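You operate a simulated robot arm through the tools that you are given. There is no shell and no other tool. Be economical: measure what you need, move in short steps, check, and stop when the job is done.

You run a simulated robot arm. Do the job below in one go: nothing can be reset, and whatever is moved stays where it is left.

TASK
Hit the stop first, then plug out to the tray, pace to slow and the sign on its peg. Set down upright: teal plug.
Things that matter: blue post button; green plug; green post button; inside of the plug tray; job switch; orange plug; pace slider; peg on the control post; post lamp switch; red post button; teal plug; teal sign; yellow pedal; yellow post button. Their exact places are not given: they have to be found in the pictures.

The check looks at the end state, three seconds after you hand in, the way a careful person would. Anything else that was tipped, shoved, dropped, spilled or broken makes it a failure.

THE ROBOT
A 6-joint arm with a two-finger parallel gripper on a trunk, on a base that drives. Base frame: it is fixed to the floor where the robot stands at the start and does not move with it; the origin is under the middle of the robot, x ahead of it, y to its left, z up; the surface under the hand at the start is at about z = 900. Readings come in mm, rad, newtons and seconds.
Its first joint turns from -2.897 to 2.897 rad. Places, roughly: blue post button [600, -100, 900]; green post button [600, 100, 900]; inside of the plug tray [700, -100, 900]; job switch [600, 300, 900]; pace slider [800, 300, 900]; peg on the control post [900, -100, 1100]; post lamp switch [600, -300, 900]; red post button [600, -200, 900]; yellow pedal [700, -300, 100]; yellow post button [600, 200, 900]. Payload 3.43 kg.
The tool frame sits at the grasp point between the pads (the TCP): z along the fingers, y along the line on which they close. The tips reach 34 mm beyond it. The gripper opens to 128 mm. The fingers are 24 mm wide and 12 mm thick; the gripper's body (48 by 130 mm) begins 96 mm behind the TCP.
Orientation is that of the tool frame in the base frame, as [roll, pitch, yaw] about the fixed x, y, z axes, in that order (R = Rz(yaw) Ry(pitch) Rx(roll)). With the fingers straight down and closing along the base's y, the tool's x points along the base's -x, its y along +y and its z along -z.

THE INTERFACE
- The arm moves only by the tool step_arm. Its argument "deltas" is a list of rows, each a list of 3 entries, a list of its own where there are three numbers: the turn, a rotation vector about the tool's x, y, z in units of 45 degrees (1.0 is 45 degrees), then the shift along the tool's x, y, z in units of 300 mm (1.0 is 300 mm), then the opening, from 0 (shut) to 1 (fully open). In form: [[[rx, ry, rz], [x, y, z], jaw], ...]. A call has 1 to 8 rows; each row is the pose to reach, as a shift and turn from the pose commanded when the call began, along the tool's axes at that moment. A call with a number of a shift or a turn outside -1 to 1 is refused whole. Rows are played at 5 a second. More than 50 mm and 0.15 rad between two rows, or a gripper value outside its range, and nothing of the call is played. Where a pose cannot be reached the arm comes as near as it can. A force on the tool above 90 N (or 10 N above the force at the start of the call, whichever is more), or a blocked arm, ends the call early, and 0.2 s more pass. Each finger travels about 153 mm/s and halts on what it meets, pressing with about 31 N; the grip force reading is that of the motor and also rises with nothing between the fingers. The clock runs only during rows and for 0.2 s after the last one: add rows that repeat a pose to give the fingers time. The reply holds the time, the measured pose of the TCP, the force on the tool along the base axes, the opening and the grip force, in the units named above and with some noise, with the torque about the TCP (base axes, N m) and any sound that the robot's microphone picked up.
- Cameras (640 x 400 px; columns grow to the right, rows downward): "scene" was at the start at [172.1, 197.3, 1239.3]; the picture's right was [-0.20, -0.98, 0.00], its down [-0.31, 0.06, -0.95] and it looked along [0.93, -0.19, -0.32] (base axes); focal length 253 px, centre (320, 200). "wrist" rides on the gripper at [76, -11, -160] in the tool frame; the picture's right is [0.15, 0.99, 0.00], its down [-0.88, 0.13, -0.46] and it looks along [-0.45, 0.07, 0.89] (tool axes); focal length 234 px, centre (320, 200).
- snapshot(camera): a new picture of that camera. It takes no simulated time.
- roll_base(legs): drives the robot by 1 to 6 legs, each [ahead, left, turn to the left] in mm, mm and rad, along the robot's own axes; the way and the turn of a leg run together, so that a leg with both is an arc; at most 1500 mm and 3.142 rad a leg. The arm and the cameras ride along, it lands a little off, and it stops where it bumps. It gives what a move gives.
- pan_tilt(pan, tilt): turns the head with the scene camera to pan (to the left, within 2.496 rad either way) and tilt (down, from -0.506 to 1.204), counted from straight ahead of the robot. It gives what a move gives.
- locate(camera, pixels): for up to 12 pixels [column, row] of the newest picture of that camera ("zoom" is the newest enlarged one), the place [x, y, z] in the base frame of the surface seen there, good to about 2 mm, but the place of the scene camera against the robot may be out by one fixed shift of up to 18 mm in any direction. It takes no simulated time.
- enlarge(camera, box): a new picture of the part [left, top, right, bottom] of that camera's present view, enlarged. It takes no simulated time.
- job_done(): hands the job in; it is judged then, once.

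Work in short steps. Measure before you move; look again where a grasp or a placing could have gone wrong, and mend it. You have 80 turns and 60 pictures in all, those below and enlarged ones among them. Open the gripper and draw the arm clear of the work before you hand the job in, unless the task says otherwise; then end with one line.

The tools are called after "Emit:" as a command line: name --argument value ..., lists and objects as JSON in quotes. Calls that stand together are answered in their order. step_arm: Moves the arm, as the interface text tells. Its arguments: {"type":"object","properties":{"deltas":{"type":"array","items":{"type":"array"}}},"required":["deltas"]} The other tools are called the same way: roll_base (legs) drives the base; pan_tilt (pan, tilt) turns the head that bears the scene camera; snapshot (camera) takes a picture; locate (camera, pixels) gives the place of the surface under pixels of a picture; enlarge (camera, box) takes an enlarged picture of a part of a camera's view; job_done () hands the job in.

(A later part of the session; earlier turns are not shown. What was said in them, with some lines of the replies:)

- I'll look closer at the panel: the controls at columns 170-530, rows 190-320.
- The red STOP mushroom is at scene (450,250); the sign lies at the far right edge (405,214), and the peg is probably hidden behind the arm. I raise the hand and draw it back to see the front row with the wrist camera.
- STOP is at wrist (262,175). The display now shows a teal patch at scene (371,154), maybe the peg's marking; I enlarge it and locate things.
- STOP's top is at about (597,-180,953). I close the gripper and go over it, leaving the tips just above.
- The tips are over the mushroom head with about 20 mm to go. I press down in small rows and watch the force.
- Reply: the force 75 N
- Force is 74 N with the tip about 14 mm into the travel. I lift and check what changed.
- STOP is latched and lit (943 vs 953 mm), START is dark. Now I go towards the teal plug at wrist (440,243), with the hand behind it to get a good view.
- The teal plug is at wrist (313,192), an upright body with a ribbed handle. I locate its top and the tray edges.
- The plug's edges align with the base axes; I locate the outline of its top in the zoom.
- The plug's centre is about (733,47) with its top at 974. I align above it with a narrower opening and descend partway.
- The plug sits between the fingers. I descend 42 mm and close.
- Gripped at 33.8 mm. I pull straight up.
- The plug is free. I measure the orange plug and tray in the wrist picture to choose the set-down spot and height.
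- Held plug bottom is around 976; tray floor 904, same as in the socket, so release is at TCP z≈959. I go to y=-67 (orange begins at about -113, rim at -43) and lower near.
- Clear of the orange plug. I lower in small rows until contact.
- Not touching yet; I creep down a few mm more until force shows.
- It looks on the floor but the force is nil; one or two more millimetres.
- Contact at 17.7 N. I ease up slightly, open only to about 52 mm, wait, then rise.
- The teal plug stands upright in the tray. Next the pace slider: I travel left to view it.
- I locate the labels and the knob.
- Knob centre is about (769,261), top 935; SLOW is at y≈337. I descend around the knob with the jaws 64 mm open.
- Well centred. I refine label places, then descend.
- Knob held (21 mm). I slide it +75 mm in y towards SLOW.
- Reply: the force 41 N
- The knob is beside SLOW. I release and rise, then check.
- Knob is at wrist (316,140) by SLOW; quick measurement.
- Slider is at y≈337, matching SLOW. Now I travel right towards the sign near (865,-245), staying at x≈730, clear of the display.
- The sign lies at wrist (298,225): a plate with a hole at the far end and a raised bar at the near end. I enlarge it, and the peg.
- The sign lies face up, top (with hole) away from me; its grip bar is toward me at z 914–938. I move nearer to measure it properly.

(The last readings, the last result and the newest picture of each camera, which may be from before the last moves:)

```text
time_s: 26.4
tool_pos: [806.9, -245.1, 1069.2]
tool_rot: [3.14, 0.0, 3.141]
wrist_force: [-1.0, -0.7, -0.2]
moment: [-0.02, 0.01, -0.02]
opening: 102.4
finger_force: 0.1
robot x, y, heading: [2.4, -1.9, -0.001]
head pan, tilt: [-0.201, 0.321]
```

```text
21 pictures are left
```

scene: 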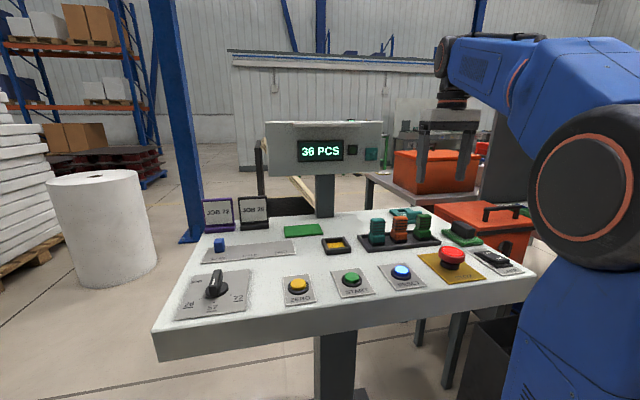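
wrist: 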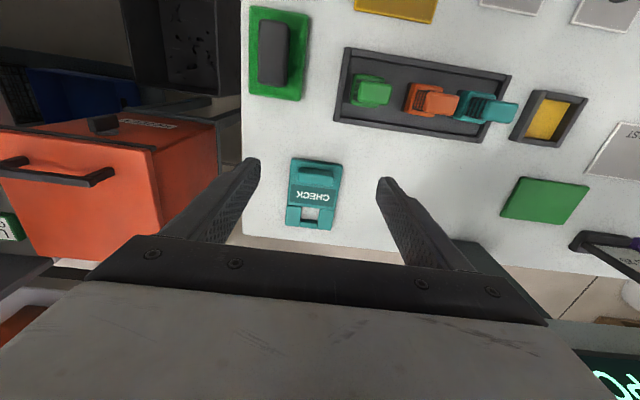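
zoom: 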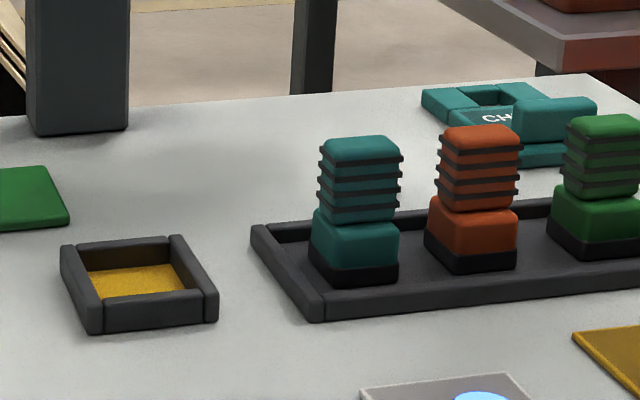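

I locate the bar, hole and matching reference points (tray and socket) in both pictures to calibrate the scene camera.

Emit:
locate --camera "wrist" --pixels '[[300.5, 171], [332, 175], [298.8, 180.5], [331, 184.5], [315, 178], [303, 212], [317, 213], [310, 223], [295, 215], [325, 219], [316, 162], [309, 208]]'

Emit:
locate --camera "wrist" --pixels '[[539, 91], [586, 101], [512, 136], [557, 147], [505, 78], [585, 187], [525, 178], [290, 158], [343, 166], [333, 228], [287, 222]]'

Emit:
locate --camera "zoom" --pixels '[[95, 308], [210, 290], [68, 247], [178, 238], [313, 298], [68, 222], [45, 168], [425, 92], [540, 85], [490, 87], [360, 145], [560, 103]]'

```text
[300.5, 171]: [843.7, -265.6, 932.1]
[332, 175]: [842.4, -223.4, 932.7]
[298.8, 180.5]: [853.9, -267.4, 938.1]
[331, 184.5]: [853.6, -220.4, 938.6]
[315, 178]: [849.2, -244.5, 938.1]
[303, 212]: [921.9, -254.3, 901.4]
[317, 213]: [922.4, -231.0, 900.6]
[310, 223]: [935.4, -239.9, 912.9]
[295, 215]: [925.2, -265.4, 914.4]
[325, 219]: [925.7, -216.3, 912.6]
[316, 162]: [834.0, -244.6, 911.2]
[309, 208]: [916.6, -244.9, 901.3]
```

```text
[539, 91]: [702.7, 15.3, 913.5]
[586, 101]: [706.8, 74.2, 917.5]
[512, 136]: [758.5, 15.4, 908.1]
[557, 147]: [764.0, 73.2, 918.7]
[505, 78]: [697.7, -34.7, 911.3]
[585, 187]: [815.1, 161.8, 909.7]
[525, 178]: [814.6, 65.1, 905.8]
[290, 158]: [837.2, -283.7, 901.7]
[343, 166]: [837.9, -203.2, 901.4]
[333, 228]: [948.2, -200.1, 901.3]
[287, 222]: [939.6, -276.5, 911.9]
```

```text
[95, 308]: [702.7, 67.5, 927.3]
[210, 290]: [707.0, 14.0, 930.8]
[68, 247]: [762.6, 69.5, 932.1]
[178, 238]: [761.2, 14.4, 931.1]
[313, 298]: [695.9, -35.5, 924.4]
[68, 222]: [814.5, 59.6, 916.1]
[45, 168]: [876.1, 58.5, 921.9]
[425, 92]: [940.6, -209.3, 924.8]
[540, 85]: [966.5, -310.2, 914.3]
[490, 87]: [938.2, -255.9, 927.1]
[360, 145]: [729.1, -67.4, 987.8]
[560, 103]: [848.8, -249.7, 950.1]
```

The scene camera reads about +13 mm in z and −3.5 mm in y. Now I locate the peg's parts in the scene picture.

Emit:
locate --camera "scene" --pixels '[[375.7, 152.5], [376.1, 153.6], [375.7, 156.4], [373.9, 156.4], [372, 154.6], [367.4, 154.5], [371.7, 149.4], [370.5, 155], [375.7, 157.9], [377.2, 153], [377.1, 156.2], [374.3, 153.3]]'

Emit:
enlarge --camera "scene" --box '[362, 145, 386, 165]'

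```text
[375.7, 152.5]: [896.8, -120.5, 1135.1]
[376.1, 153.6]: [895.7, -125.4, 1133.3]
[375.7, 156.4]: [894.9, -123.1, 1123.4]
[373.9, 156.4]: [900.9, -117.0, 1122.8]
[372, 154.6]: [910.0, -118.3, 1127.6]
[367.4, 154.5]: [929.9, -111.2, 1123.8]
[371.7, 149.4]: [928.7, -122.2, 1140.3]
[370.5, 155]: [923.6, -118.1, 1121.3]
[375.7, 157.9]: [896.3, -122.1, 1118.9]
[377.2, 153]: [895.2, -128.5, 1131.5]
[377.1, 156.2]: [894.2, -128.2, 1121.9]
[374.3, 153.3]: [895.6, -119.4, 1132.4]
```

```text
16.00 times, centred on (374, 155) of scene
```

zoom: 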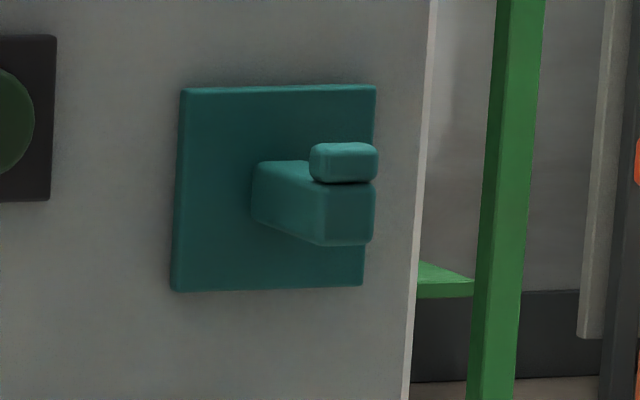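

More precise pixels on this zoom.

Emit:
locate --camera "zoom" --pixels '[[322, 215], [370, 215], [345, 240], [345, 188], [345, 180], [345, 150], [314, 165], [374, 165], [280, 168], [258, 200], [200, 200], [345, 120]]'

```text
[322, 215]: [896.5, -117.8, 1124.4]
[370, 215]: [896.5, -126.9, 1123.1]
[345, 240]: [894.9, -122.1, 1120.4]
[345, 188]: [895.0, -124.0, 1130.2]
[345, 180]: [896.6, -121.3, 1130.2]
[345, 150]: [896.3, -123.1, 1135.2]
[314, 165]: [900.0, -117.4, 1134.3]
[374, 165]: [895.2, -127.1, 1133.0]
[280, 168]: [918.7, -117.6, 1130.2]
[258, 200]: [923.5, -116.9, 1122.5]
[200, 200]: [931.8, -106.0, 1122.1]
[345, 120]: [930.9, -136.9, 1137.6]
```

Peg (corrected): y≈-119, z 1106–1117 with lip to 1124, x 895–931. Sign: bar centre (849,-244), hole x 907–932. To hang it I'll tilt the hand forward 90°; I first turn the hand 180° about its axis so that the camera ends above, not down by the plugs. First 45°.

Emit:
step_arm --deltas '[[[0, 0, 0.18], [0, 0, 0], 0.6], [[0, 0, 0.36], [0, 0, 0], 0.6], [[0, 0, 0.54], [0, 0, 0], 0.6], [[0, 0, 0.72], [0, 0, 0], 0.6], [[0, 0, 0.9], [0, 0, 0], 0.6], [[0, 0, 1], [0, 0, 0], 0.6]]'

Emit:
step_arm --deltas '[[[0, 0, 0.18], [0, 0, 0], 0.6], [[0, 0, 0.36], [0, 0, 0], 0.6], [[0, 0, 0.54], [0, 0, 0], 0.6], [[0, 0, 0.72], [0, 0, 0], 0.6], [[0, 0, 0.9], [0, 0, 0], 0.6], [[0, 0, 1], [0, 0, 0], 0.6]]'

```text
time_s: 27.8
tool_pos: [805.2, -242.9, 1066.4]
tool_rot: [3.14, 0.0, 2.353]
wrist_force: [-0.3, 0.4, -0.1]
moment: [-0.03, -0.02, -0.03]
opening: 76.8
finger_force: 0.0
robot x, y, heading: [-1.7, 1.1, -0.001]
head pan, tilt: [-0.201, 0.321]
```

```text
time_s: 29.2
tool_pos: [805.7, -243.7, 1066.8]
tool_rot: [3.139, -0.002, 1.566]
wrist_force: [0.4, 0.3, 0.3]
moment: [-0.03, 0.0, 0.01]
opening: 76.8
finger_force: 0.0
robot x, y, heading: [-5.2, -0.0, 0.004]
head pan, tilt: [-0.201, 0.321]
```

Reached 90°; I continue two more 45° turns.

Emit:
step_arm --deltas '[[[0, 0, 0.18], [0, 0, 0], 0.6], [[0, 0, 0.36], [0, 0, 0], 0.6], [[0, 0, 0.54], [0, 0, 0], 0.6], [[0, 0, 0.72], [0, 0, 0], 0.6], [[0, 0, 0.9], [0, 0, 0], 0.6], [[0, 0, 1], [0, 0, 0], 0.6]]'

Emit:
step_arm --deltas '[[[0, 0, 0.18], [0, 0, 0], 0.6], [[0, 0, 0.36], [0, 0, 0], 0.6], [[0, 0, 0.54], [0, 0, 0], 0.6], [[0, 0, 0.72], [0, 0, 0], 0.6], [[0, 0, 0.9], [0, 0, 0], 0.6], [[0, 0, 1], [0, 0, 0], 0.6]]'

Emit:
snapshot --camera "wrist"

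```text
time_s: 30.6
tool_pos: [806.9, -243.2, 1066.1]
tool_rot: [3.14, -0.002, 0.782]
wrist_force: [0.1, 0.7, -0.6]
moment: [0.0, 0.02, -0.01]
opening: 76.7
finger_force: 0.0
robot x, y, heading: [-4.5, 4.8, -0.001]
head pan, tilt: [-0.201, 0.321]
```

```text
time_s: 32.0
tool_pos: [806.4, -242.8, 1063.6]
tool_rot: [-3.141, -0.003, -0.002]
wrist_force: [-0.4, 0.4, -0.7]
moment: [-0.02, 0.01, -0.01]
opening: 77.0
finger_force: 0.1
robot x, y, heading: [-2.2, 3.4, -0.0]
head pan, tilt: [-0.201, 0.321]
```

```text
19 pictures are left
```

wrist: 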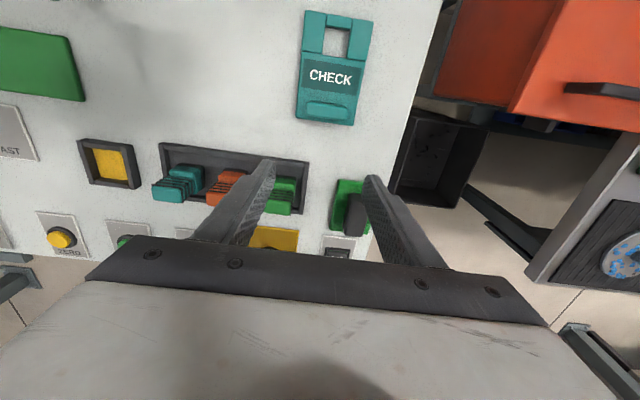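

Turned 180°. The sign is at wrist (333,68); I re-measure bar and hole from this side.

Emit:
locate --camera "wrist" --pixels '[[306, 101], [356, 106], [331, 103], [303, 116], [353, 121], [331, 110], [325, 40], [347, 43], [336, 55], [337, 31], [339, 18], [330, 114]]'

Emit:
enlarge --camera "wrist" --box '[270, 0, 398, 130]'

```text
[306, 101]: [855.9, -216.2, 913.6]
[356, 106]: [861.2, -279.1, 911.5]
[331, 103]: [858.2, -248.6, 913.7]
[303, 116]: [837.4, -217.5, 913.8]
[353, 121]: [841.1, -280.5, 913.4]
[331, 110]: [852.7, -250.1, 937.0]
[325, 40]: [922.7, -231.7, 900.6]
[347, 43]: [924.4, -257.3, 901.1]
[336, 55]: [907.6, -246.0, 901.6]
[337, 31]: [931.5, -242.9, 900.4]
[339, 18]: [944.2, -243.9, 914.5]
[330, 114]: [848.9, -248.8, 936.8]
```

```text
3.08 times, centred on (334, 65) of wrist
```

zoom: 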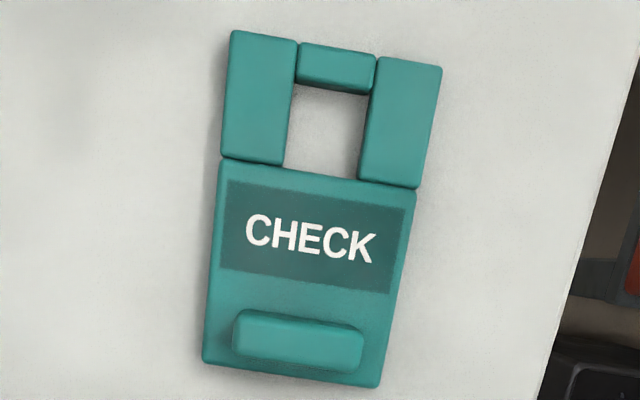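

Bar centre ≈ (849,-244), hole centre x≈920. I move above the bar and descend partway with 77 mm opening.

Emit:
step_arm --deltas '[[[0, 0, 0], [0.143, 0.003, 0], 0.6], [[0, 0, 0], [0.143, 0.003, 0.13], 0.6], [[0, 0, 0], [0.143, 0.003, 0.25], 0.6], [[0, 0, 0], [0.143, 0.003, 0.3], 0.6]]'

Emit:
snapshot --camera "wrist"

```text
time_s: 33.0
tool_pos: [846.6, -243.7, 974.2]
tool_rot: [-3.139, -0.002, -0.003]
wrist_force: [-0.2, 0.6, 0.3]
moment: [-0.01, -0.03, 0.01]
opening: 76.4
finger_force: 0.0
robot x, y, heading: [-0.4, 0.8, 0.003]
head pan, tilt: [-0.201, 0.321]
```

```text
17 pictures are left
```

wrist: 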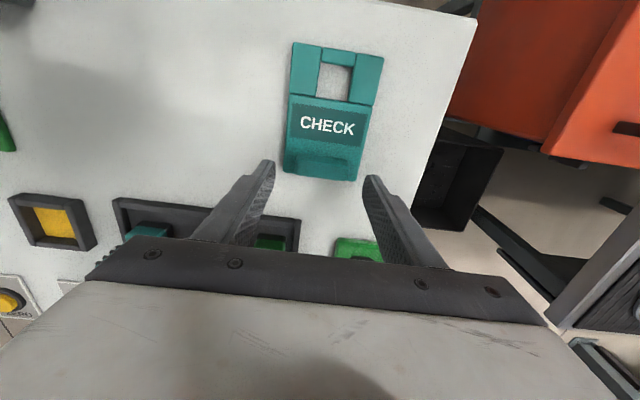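

The bar is centred between the fingertips. I descend 22 mm and close.

Emit:
step_arm --deltas '[[[0, 0, 0], [0.006, 0, 0.05], 0.6], [[0, 0, 0], [0.006, 0, 0.074], 0.6], [[0, 0, 0], [0.006, 0, 0.074], 0.4], [[0, 0, 0], [0.006, 0, 0.074], 0.2], [[0, 0, 0], [0.006, 0, 0.074], 0.2], [[0, 0, 0], [0.006, 0, 0.074], 0.2]]'

Emit:
snapshot --camera "wrist"

```text
time_s: 34.4
tool_pos: [850.3, -246.1, 954.4]
tool_rot: [-3.141, -0.002, 0.002]
wrist_force: [0.2, 0.2, -0.1]
moment: [-0.01, -0.07, 0.01]
opening: 49.1
finger_force: 30.9
robot x, y, heading: [1.2, 1.3, 0.002]
head pan, tilt: [-0.201, 0.321]
```

```text
16 pictures are left
```

wrist: 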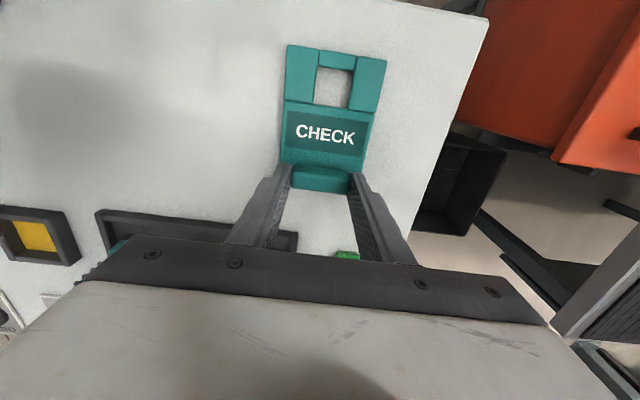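

Gripped the bar at 49 mm. I lift 100 mm and draw back 100 mm.

Emit:
step_arm --deltas '[[[0, 0, 0], [0, 0, -0.06], 0.2], [[0, 0, 0], [0, 0, -0.15], 0.2], [[0, 0, 0], [0, 0, -0.25], 0.2], [[0, 0, 0], [0, 0, -0.35], 0.2], [[0, 0, 0], [-0.1, 0, -0.37], 0.2], [[0, 0, 0], [-0.22, 0, -0.37], 0.2], [[0, 0, 0], [-0.33, 0, -0.37], 0.2]]'

Emit:
step_arm --deltas '[[[0, 0.18, 0], [0, 0, 0], 0.2], [[0, 0.36, 0], [0, 0, 0], 0.2], [[0, 0.54, 0], [0, 0, 0], 0.2], [[0, 0.72, 0], [0, 0, 0], 0.2], [[0, 0.9, 0], [0, 0, 0], 0.2], [[0, 1, 0], [0, 0, 0], 0.2]]'

Emit:
snapshot --camera "wrist"

Emit:
snapshot --camera "scene"

```text
time_s: 36.0
tool_pos: [752.6, -244.1, 1062.5]
tool_rot: [-3.139, 0.001, -0.001]
wrist_force: [0.6, -0.1, -1.6]
moment: [0.03, 0.1, 0.0]
opening: 49.2
finger_force: 30.3
robot x, y, heading: [1.7, 1.5, -0.006]
head pan, tilt: [-0.201, 0.321]
```

```text
time_s: 37.4
tool_pos: [752.8, -244.3, 1064.3]
tool_rot: [3.142, -0.786, -0.002]
wrist_force: [0.8, -0.5, -0.5]
moment: [-0.01, -0.01, 0.03]
opening: 49.0
finger_force: 31.3
robot x, y, heading: [0.3, 1.1, 0.001]
head pan, tilt: [-0.201, 0.321]
```

```text
15 pictures are left
```

wrist: 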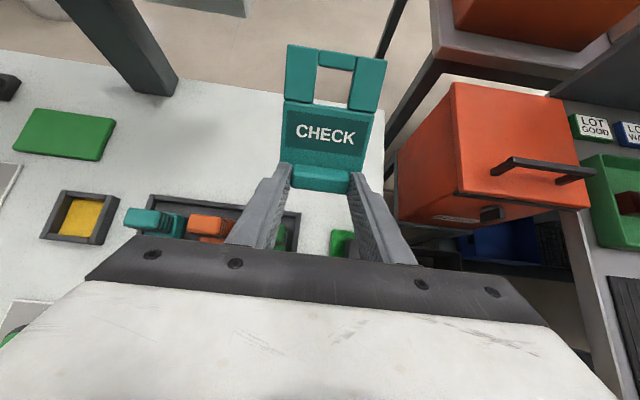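

```text
14 pictures are left
```

scene: 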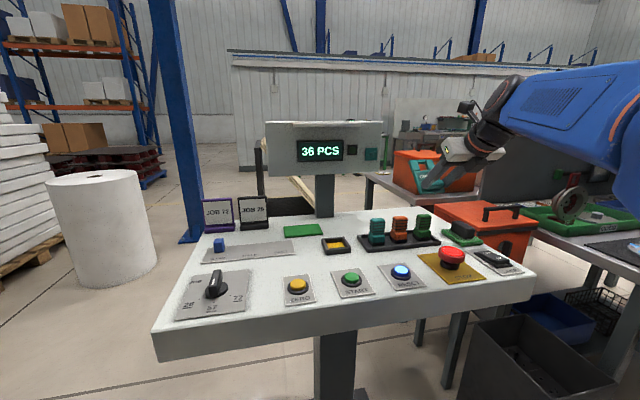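

The sign holds firm. Second half of the tilt.

Emit:
step_arm --deltas '[[[0, 0.18, 0], [0, 0, 0], 0.2], [[0, 0.36, 0], [0, 0, 0], 0.2], [[0, 0.54, 0], [0, 0, 0], 0.2], [[0, 0.72, 0], [0, 0, 0], 0.2], [[0, 0.9, 0], [0, 0, 0], 0.2], [[0, 1, 0], [0, 0, 0], 0.2]]'

Emit:
snapshot --camera "wrist"

Emit:
snapshot --camera "scene"

```text
time_s: 38.8
tool_pos: [752.6, -243.4, 1064.0]
tool_rot: [-0.461, -1.569, -2.683]
wrist_force: [-0.3, -0.6, -0.9]
moment: [-0.02, 0.07, -0.01]
opening: 48.9
finger_force: 31.2
robot x, y, heading: [-1.8, 1.9, 0.001]
head pan, tilt: [-0.201, 0.321]
```

```text
13 pictures are left
```

wrist: 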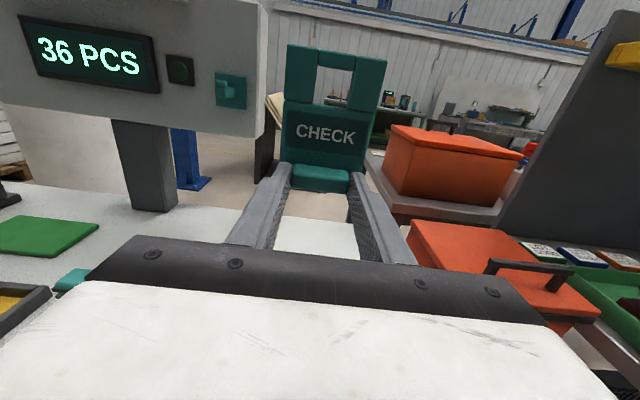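

```text
12 pictures are left
```

scene: 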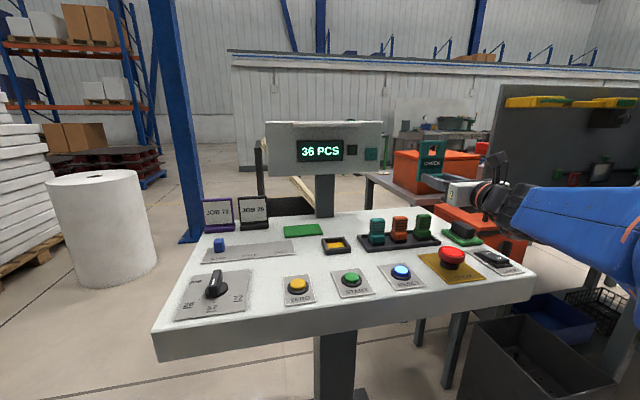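

Horizontal now, with both the peg (232,90) and the sign hole (335,88) in the wrist view. I measure both, and the forearm's height over the panel.

Emit:
locate --camera "wrist" --pixels '[[238, 89], [233, 96], [222, 92], [244, 92], [228, 82], [305, 70], [365, 75], [300, 130], [335, 64], [337, 105], [320, 172], [215, 110]]'

Emit:
locate --camera "scene" --pixels '[[495, 205], [510, 230], [540, 243], [580, 256], [600, 265], [468, 205], [431, 148], [432, 165], [497, 215], [560, 215]]'

Emit:
enlarge --camera "wrist" --box '[200, 50, 400, 175]'

```text
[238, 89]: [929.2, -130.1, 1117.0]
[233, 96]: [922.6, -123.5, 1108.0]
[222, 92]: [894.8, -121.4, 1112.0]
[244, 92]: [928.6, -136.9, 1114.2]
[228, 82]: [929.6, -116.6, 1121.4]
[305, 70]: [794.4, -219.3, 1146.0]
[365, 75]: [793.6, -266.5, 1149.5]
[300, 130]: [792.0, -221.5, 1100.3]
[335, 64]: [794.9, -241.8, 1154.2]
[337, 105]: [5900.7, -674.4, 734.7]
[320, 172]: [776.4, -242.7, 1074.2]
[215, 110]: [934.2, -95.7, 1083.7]
```

```text
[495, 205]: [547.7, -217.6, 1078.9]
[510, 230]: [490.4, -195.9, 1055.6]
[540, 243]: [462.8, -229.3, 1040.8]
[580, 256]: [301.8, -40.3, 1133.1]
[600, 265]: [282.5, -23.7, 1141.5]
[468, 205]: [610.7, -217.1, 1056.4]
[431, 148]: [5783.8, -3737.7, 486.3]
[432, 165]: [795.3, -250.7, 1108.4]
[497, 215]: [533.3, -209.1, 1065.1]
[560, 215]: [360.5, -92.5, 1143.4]
```

```text
3.20 times, centred on (300, 112) of wrist
```

zoom: 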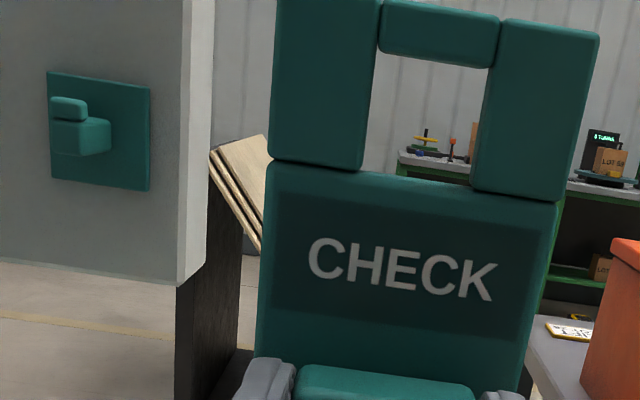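

I locate hole and peg edges on the zoom.

Emit:
locate --camera "zoom" --pixels '[[435, 60], [435, 20], [415, 183], [372, 110], [490, 110], [68, 137], [55, 137], [80, 137], [68, 150], [68, 112], [68, 101], [103, 140]]'

```text
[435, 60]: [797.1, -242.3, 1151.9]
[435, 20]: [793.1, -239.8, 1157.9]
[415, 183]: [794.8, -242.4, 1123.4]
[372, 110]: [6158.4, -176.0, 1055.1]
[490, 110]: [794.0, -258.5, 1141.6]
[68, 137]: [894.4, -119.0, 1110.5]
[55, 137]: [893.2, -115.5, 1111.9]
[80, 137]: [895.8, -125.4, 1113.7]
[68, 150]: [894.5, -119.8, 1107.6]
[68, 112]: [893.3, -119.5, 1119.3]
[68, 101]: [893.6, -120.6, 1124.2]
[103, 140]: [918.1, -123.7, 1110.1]
```

Hole centre ≈ (y -243.7, z 1136); peg with lip centre ≈ (y -120, z 1115.5). I shift +123.7 in y and −20.5 in z, then advance to 15 mm before the peg.

Emit:
step_arm --deltas '[[[0, 0, 0], [-0.03, -0.13, 0], 0.2], [[0, 0, 0], [-0.068, -0.27, 0], 0.2], [[0, 0, 0], [-0.068, -0.412, 0], 0.2], [[0, 0, 0], [-0.068, -0.412, 0.13], 0.2], [[0, 0, 0], [-0.068, -0.412, 0.22], 0.2], [[0, 0, 0], [-0.068, -0.412, 0.22], 0.2]]'

Emit:
enlarge --camera "wrist" --box '[200, 30, 420, 175]'

Emit:
enlarge --camera "scene" --box '[330, 110, 450, 190]'

```text
time_s: 40.2
tool_pos: [820.3, -120.3, 1043.6]
tool_rot: [-0.704, -1.568, -2.439]
wrist_force: [-0.3, 0.1, 0.4]
moment: [0.0, 0.06, 0.01]
opening: 49.0
finger_force: 31.3
robot x, y, heading: [-1.1, -2.3, 0.002]
head pan, tilt: [-0.201, 0.321]
```

```text
2.76 times, centred on (310, 102) of wrist
```

zoom: 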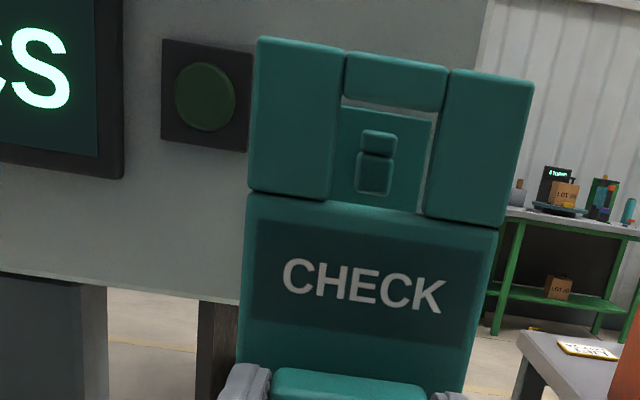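

```text
5.00 times, centred on (390, 150) of scene
```

zoom: 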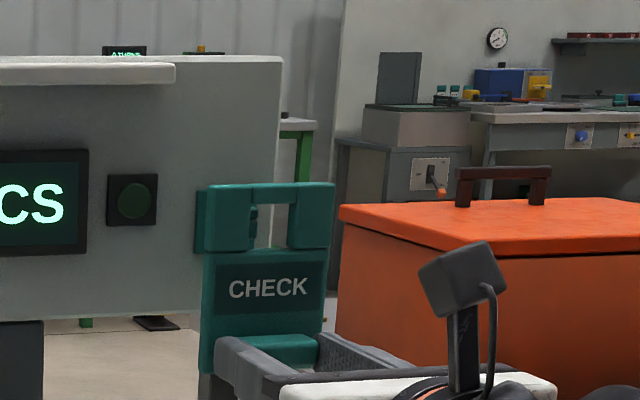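

The peg shows through the hole. I verify with wrist measurements of both.

Emit:
enlarge --camera "wrist" --box '[270, 40, 400, 120]'

Emit:
locate --camera "zoom" --pixels '[[300, 60], [290, 278], [170, 170], [420, 190], [255, 130], [290, 130], [270, 110], [250, 220], [285, 220], [265, 245], [265, 180], [320, 160]]'

```text
4.92 times, centred on (335, 80) of wrist
```

zoom: 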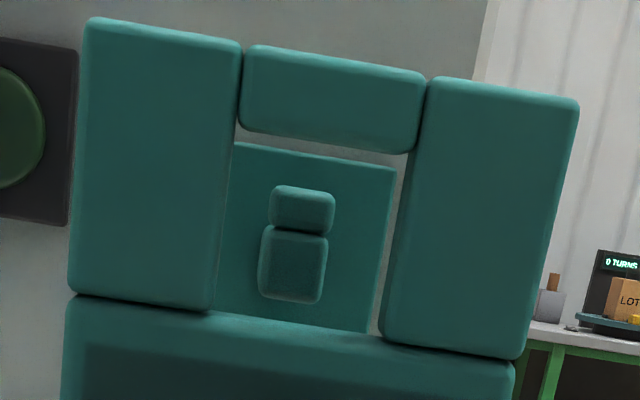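

```text
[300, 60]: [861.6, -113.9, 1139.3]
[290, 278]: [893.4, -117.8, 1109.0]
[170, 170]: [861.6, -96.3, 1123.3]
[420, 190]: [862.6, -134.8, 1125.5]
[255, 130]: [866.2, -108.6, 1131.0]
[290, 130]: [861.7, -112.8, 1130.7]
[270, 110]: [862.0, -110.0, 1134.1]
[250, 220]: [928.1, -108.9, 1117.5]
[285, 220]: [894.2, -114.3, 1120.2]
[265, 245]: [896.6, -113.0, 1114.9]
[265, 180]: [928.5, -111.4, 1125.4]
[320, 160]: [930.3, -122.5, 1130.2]
```

Hole centre (y -118.3, z ≈1102–1129) matches the peg (y ≈-118, z 1107–1125). I advance 50 mm over the peg in small rows.

Emit:
step_arm --deltas '[[[0, 0, 0], [0, 0, 0.04], 0.2], [[0, 0, 0], [0, 0, 0.07], 0.2], [[0, 0, 0], [0, 0, 0.1], 0.2], [[0, 0, 0], [0, 0, 0.13], 0.2], [[0, 0, 0], [0, 0, 0.15], 0.2], [[0, 0, 0], [0, 0, 0.165], 0.2]]'

Emit:
enlarge --camera "wrist" --box '[270, 40, 400, 120]'

Emit:
locate --camera "zoom" --pixels '[[300, 60], [170, 170], [420, 190], [285, 210]]'

```text
time_s: 41.6
tool_pos: [868.4, -120.3, 1044.0]
tool_rot: [-0.58, -1.569, -2.56]
wrist_force: [-0.1, -0.4, -0.2]
moment: [-0.02, 0.01, -0.01]
opening: 49.2
finger_force: 30.8
robot x, y, heading: [3.5, 3.0, -0.002]
head pan, tilt: [-0.201, 0.321]
```

```text
4.92 times, centred on (335, 80) of wrist
```

zoom: 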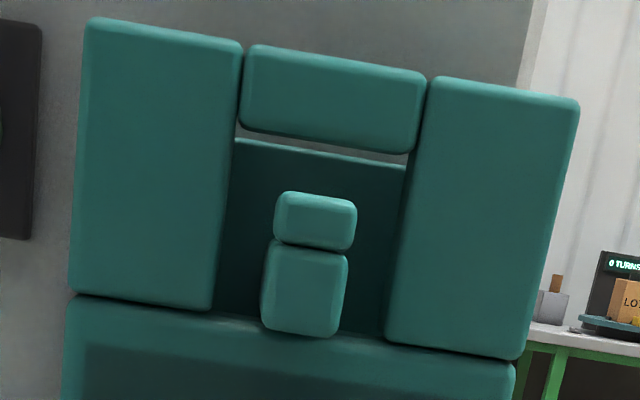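

```text
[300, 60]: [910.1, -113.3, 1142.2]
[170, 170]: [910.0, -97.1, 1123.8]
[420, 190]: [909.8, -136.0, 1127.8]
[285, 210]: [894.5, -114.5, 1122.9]
```

The plate is past the lip (face x=910, lip front 894). I lower in small rows until the rail rests on the peg.

Emit:
step_arm --deltas '[[[0, 0, 0], [-0.015, 0, 0.008], 0.2], [[0, 0, 0], [-0.027, 0, 0.008], 0.2], [[0, 0, 0], [-0.034, 0, 0.008], 0.2], [[0, 0, 0], [-0.04, 0, 0.008], 0.2]]'

```text
time_s: 42.6
tool_pos: [870.9, -118.9, 1033.3]
tool_rot: [-0.776, -1.568, -2.366]
wrist_force: [0.1, -1.1, 0.1]
moment: [0.01, 0.04, 0.03]
opening: 49.3
finger_force: 31.0
robot x, y, heading: [2.9, 0.4, 0.002]
head pan, tilt: [-0.201, 0.321]
```

No contact yet; a few more millimetres.

Emit:
step_arm --deltas '[[[0, 0, 0], [-0.006, 0, 0], 0.2], [[0, 0, 0], [-0.012, 0, 0], 0.2]]'

Emit:
enlarge --camera "wrist" --box '[270, 40, 400, 120]'

```text
time_s: 43.2
tool_pos: [870.3, -118.7, 1029.7]
tool_rot: [-0.366, -1.569, -2.775]
wrist_force: [0.8, -0.7, 3.9]
moment: [-0.04, -0.07, 0.01]
opening: 48.9
finger_force: 31.2
robot x, y, heading: [-2.0, -0.9, -0.004]
head pan, tilt: [-0.201, 0.321]
```

```text
4.92 times, centred on (335, 80) of wrist
```

zoom: 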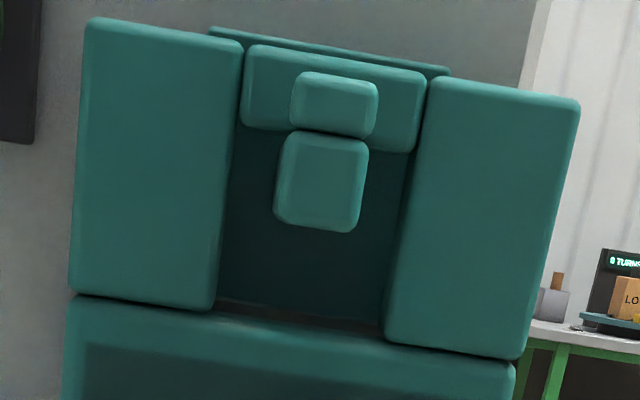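

Light contact (3.9 N); the rail sits behind the lip. I open and back straight off.

Emit:
step_arm --deltas '[[[0, 0, 0], [0, 0, 0], 0.4], [[0, 0, 0], [0, 0, 0], 0.55], [[0, 0, 0], [0, 0, 0], 0.6], [[0, 0, 0], [0, 0, -0.06], 0.6], [[0, 0, 0], [0, 0, -0.16], 0.6], [[0, 0, 0], [0, 0, -0.28], 0.6], [[0, 0, 0], [0, 0, -0.4], 0.6]]'

Emit:
snapshot --camera "wrist"

```text
time_s: 44.8
tool_pos: [748.6, -119.0, 1029.8]
tool_rot: [-1.521, -1.568, -1.621]
wrist_force: [0.1, -0.8, -0.1]
moment: [0.01, -0.01, 0.02]
opening: 76.9
finger_force: 0.1
robot x, y, heading: [-0.7, -1.0, 0.002]
head pan, tilt: [-0.201, 0.321]
```

```text
5 pictures are left
```

wrist: 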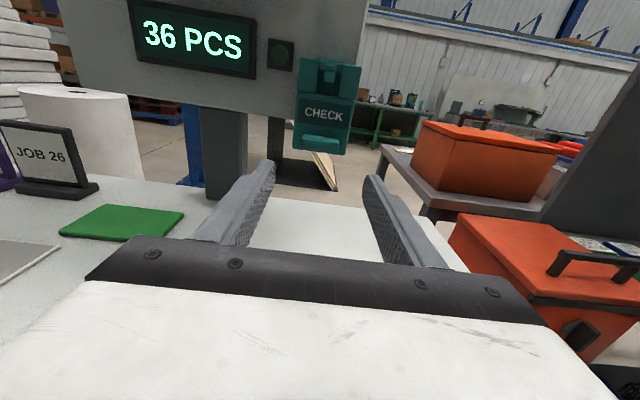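

The sign hangs on the peg. I raise the hand clear above the panel and check everything from the scene camera.

Emit:
step_arm --deltas '[[[0, 0, 0], [0.15, 0, 0], 0.6], [[0, 0, 0], [0.3, 0, -0.03], 0.6], [[0, 0, 0], [0.45, 0.05, -0.06], 0.6], [[0, 0, 0], [0.5, 0.18, -0.12], 0.6], [[0, 0, 0], [0.5, 0.32, -0.15], 0.6], [[0, 0, 0], [0.5, 0.46, -0.15], 0.6], [[0, 0, 0], [0.5, 0.6, -0.15], 0.6]]'

Emit:
snapshot --camera "scene"

Emit:
enlarge --camera "scene" --box '[320, 120, 500, 270]'

```text
time_s: 46.4
tool_pos: [703.0, -303.7, 1180.4]
tool_rot: [-0.364, -1.569, -2.778]
wrist_force: [-1.0, 0.4, 0.7]
moment: [0.0, 0.02, -0.01]
opening: 76.6
finger_force: 0.0
robot x, y, heading: [1.0, 0.5, 0.002]
head pan, tilt: [-0.201, 0.321]
```

```text
4 pictures are left
```

scene: 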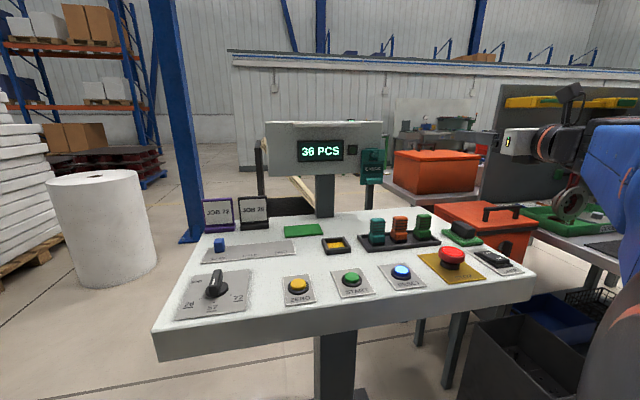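

```text
2.67 times, centred on (410, 195) of scene
```

zoom: 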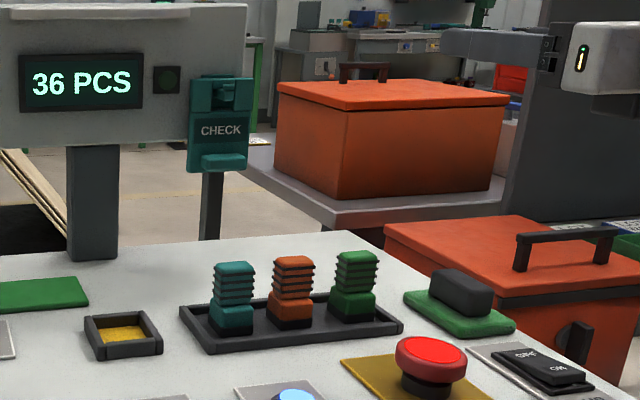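

Everything is in place: STOP is pressed, the teal plug is upright in the tray, the slider is at SLOW, the sign is on its peg, and the arm is clear. I'm handing the job in.

Emit:
job_done

```text
The job is handed in.
```

The stop was pressed first and is latched. The teal plug stands upright in the tray, the pace slider is at SLOW, the CHECK sign hangs on its peg, and nothing else appears disturbed in the last picture.
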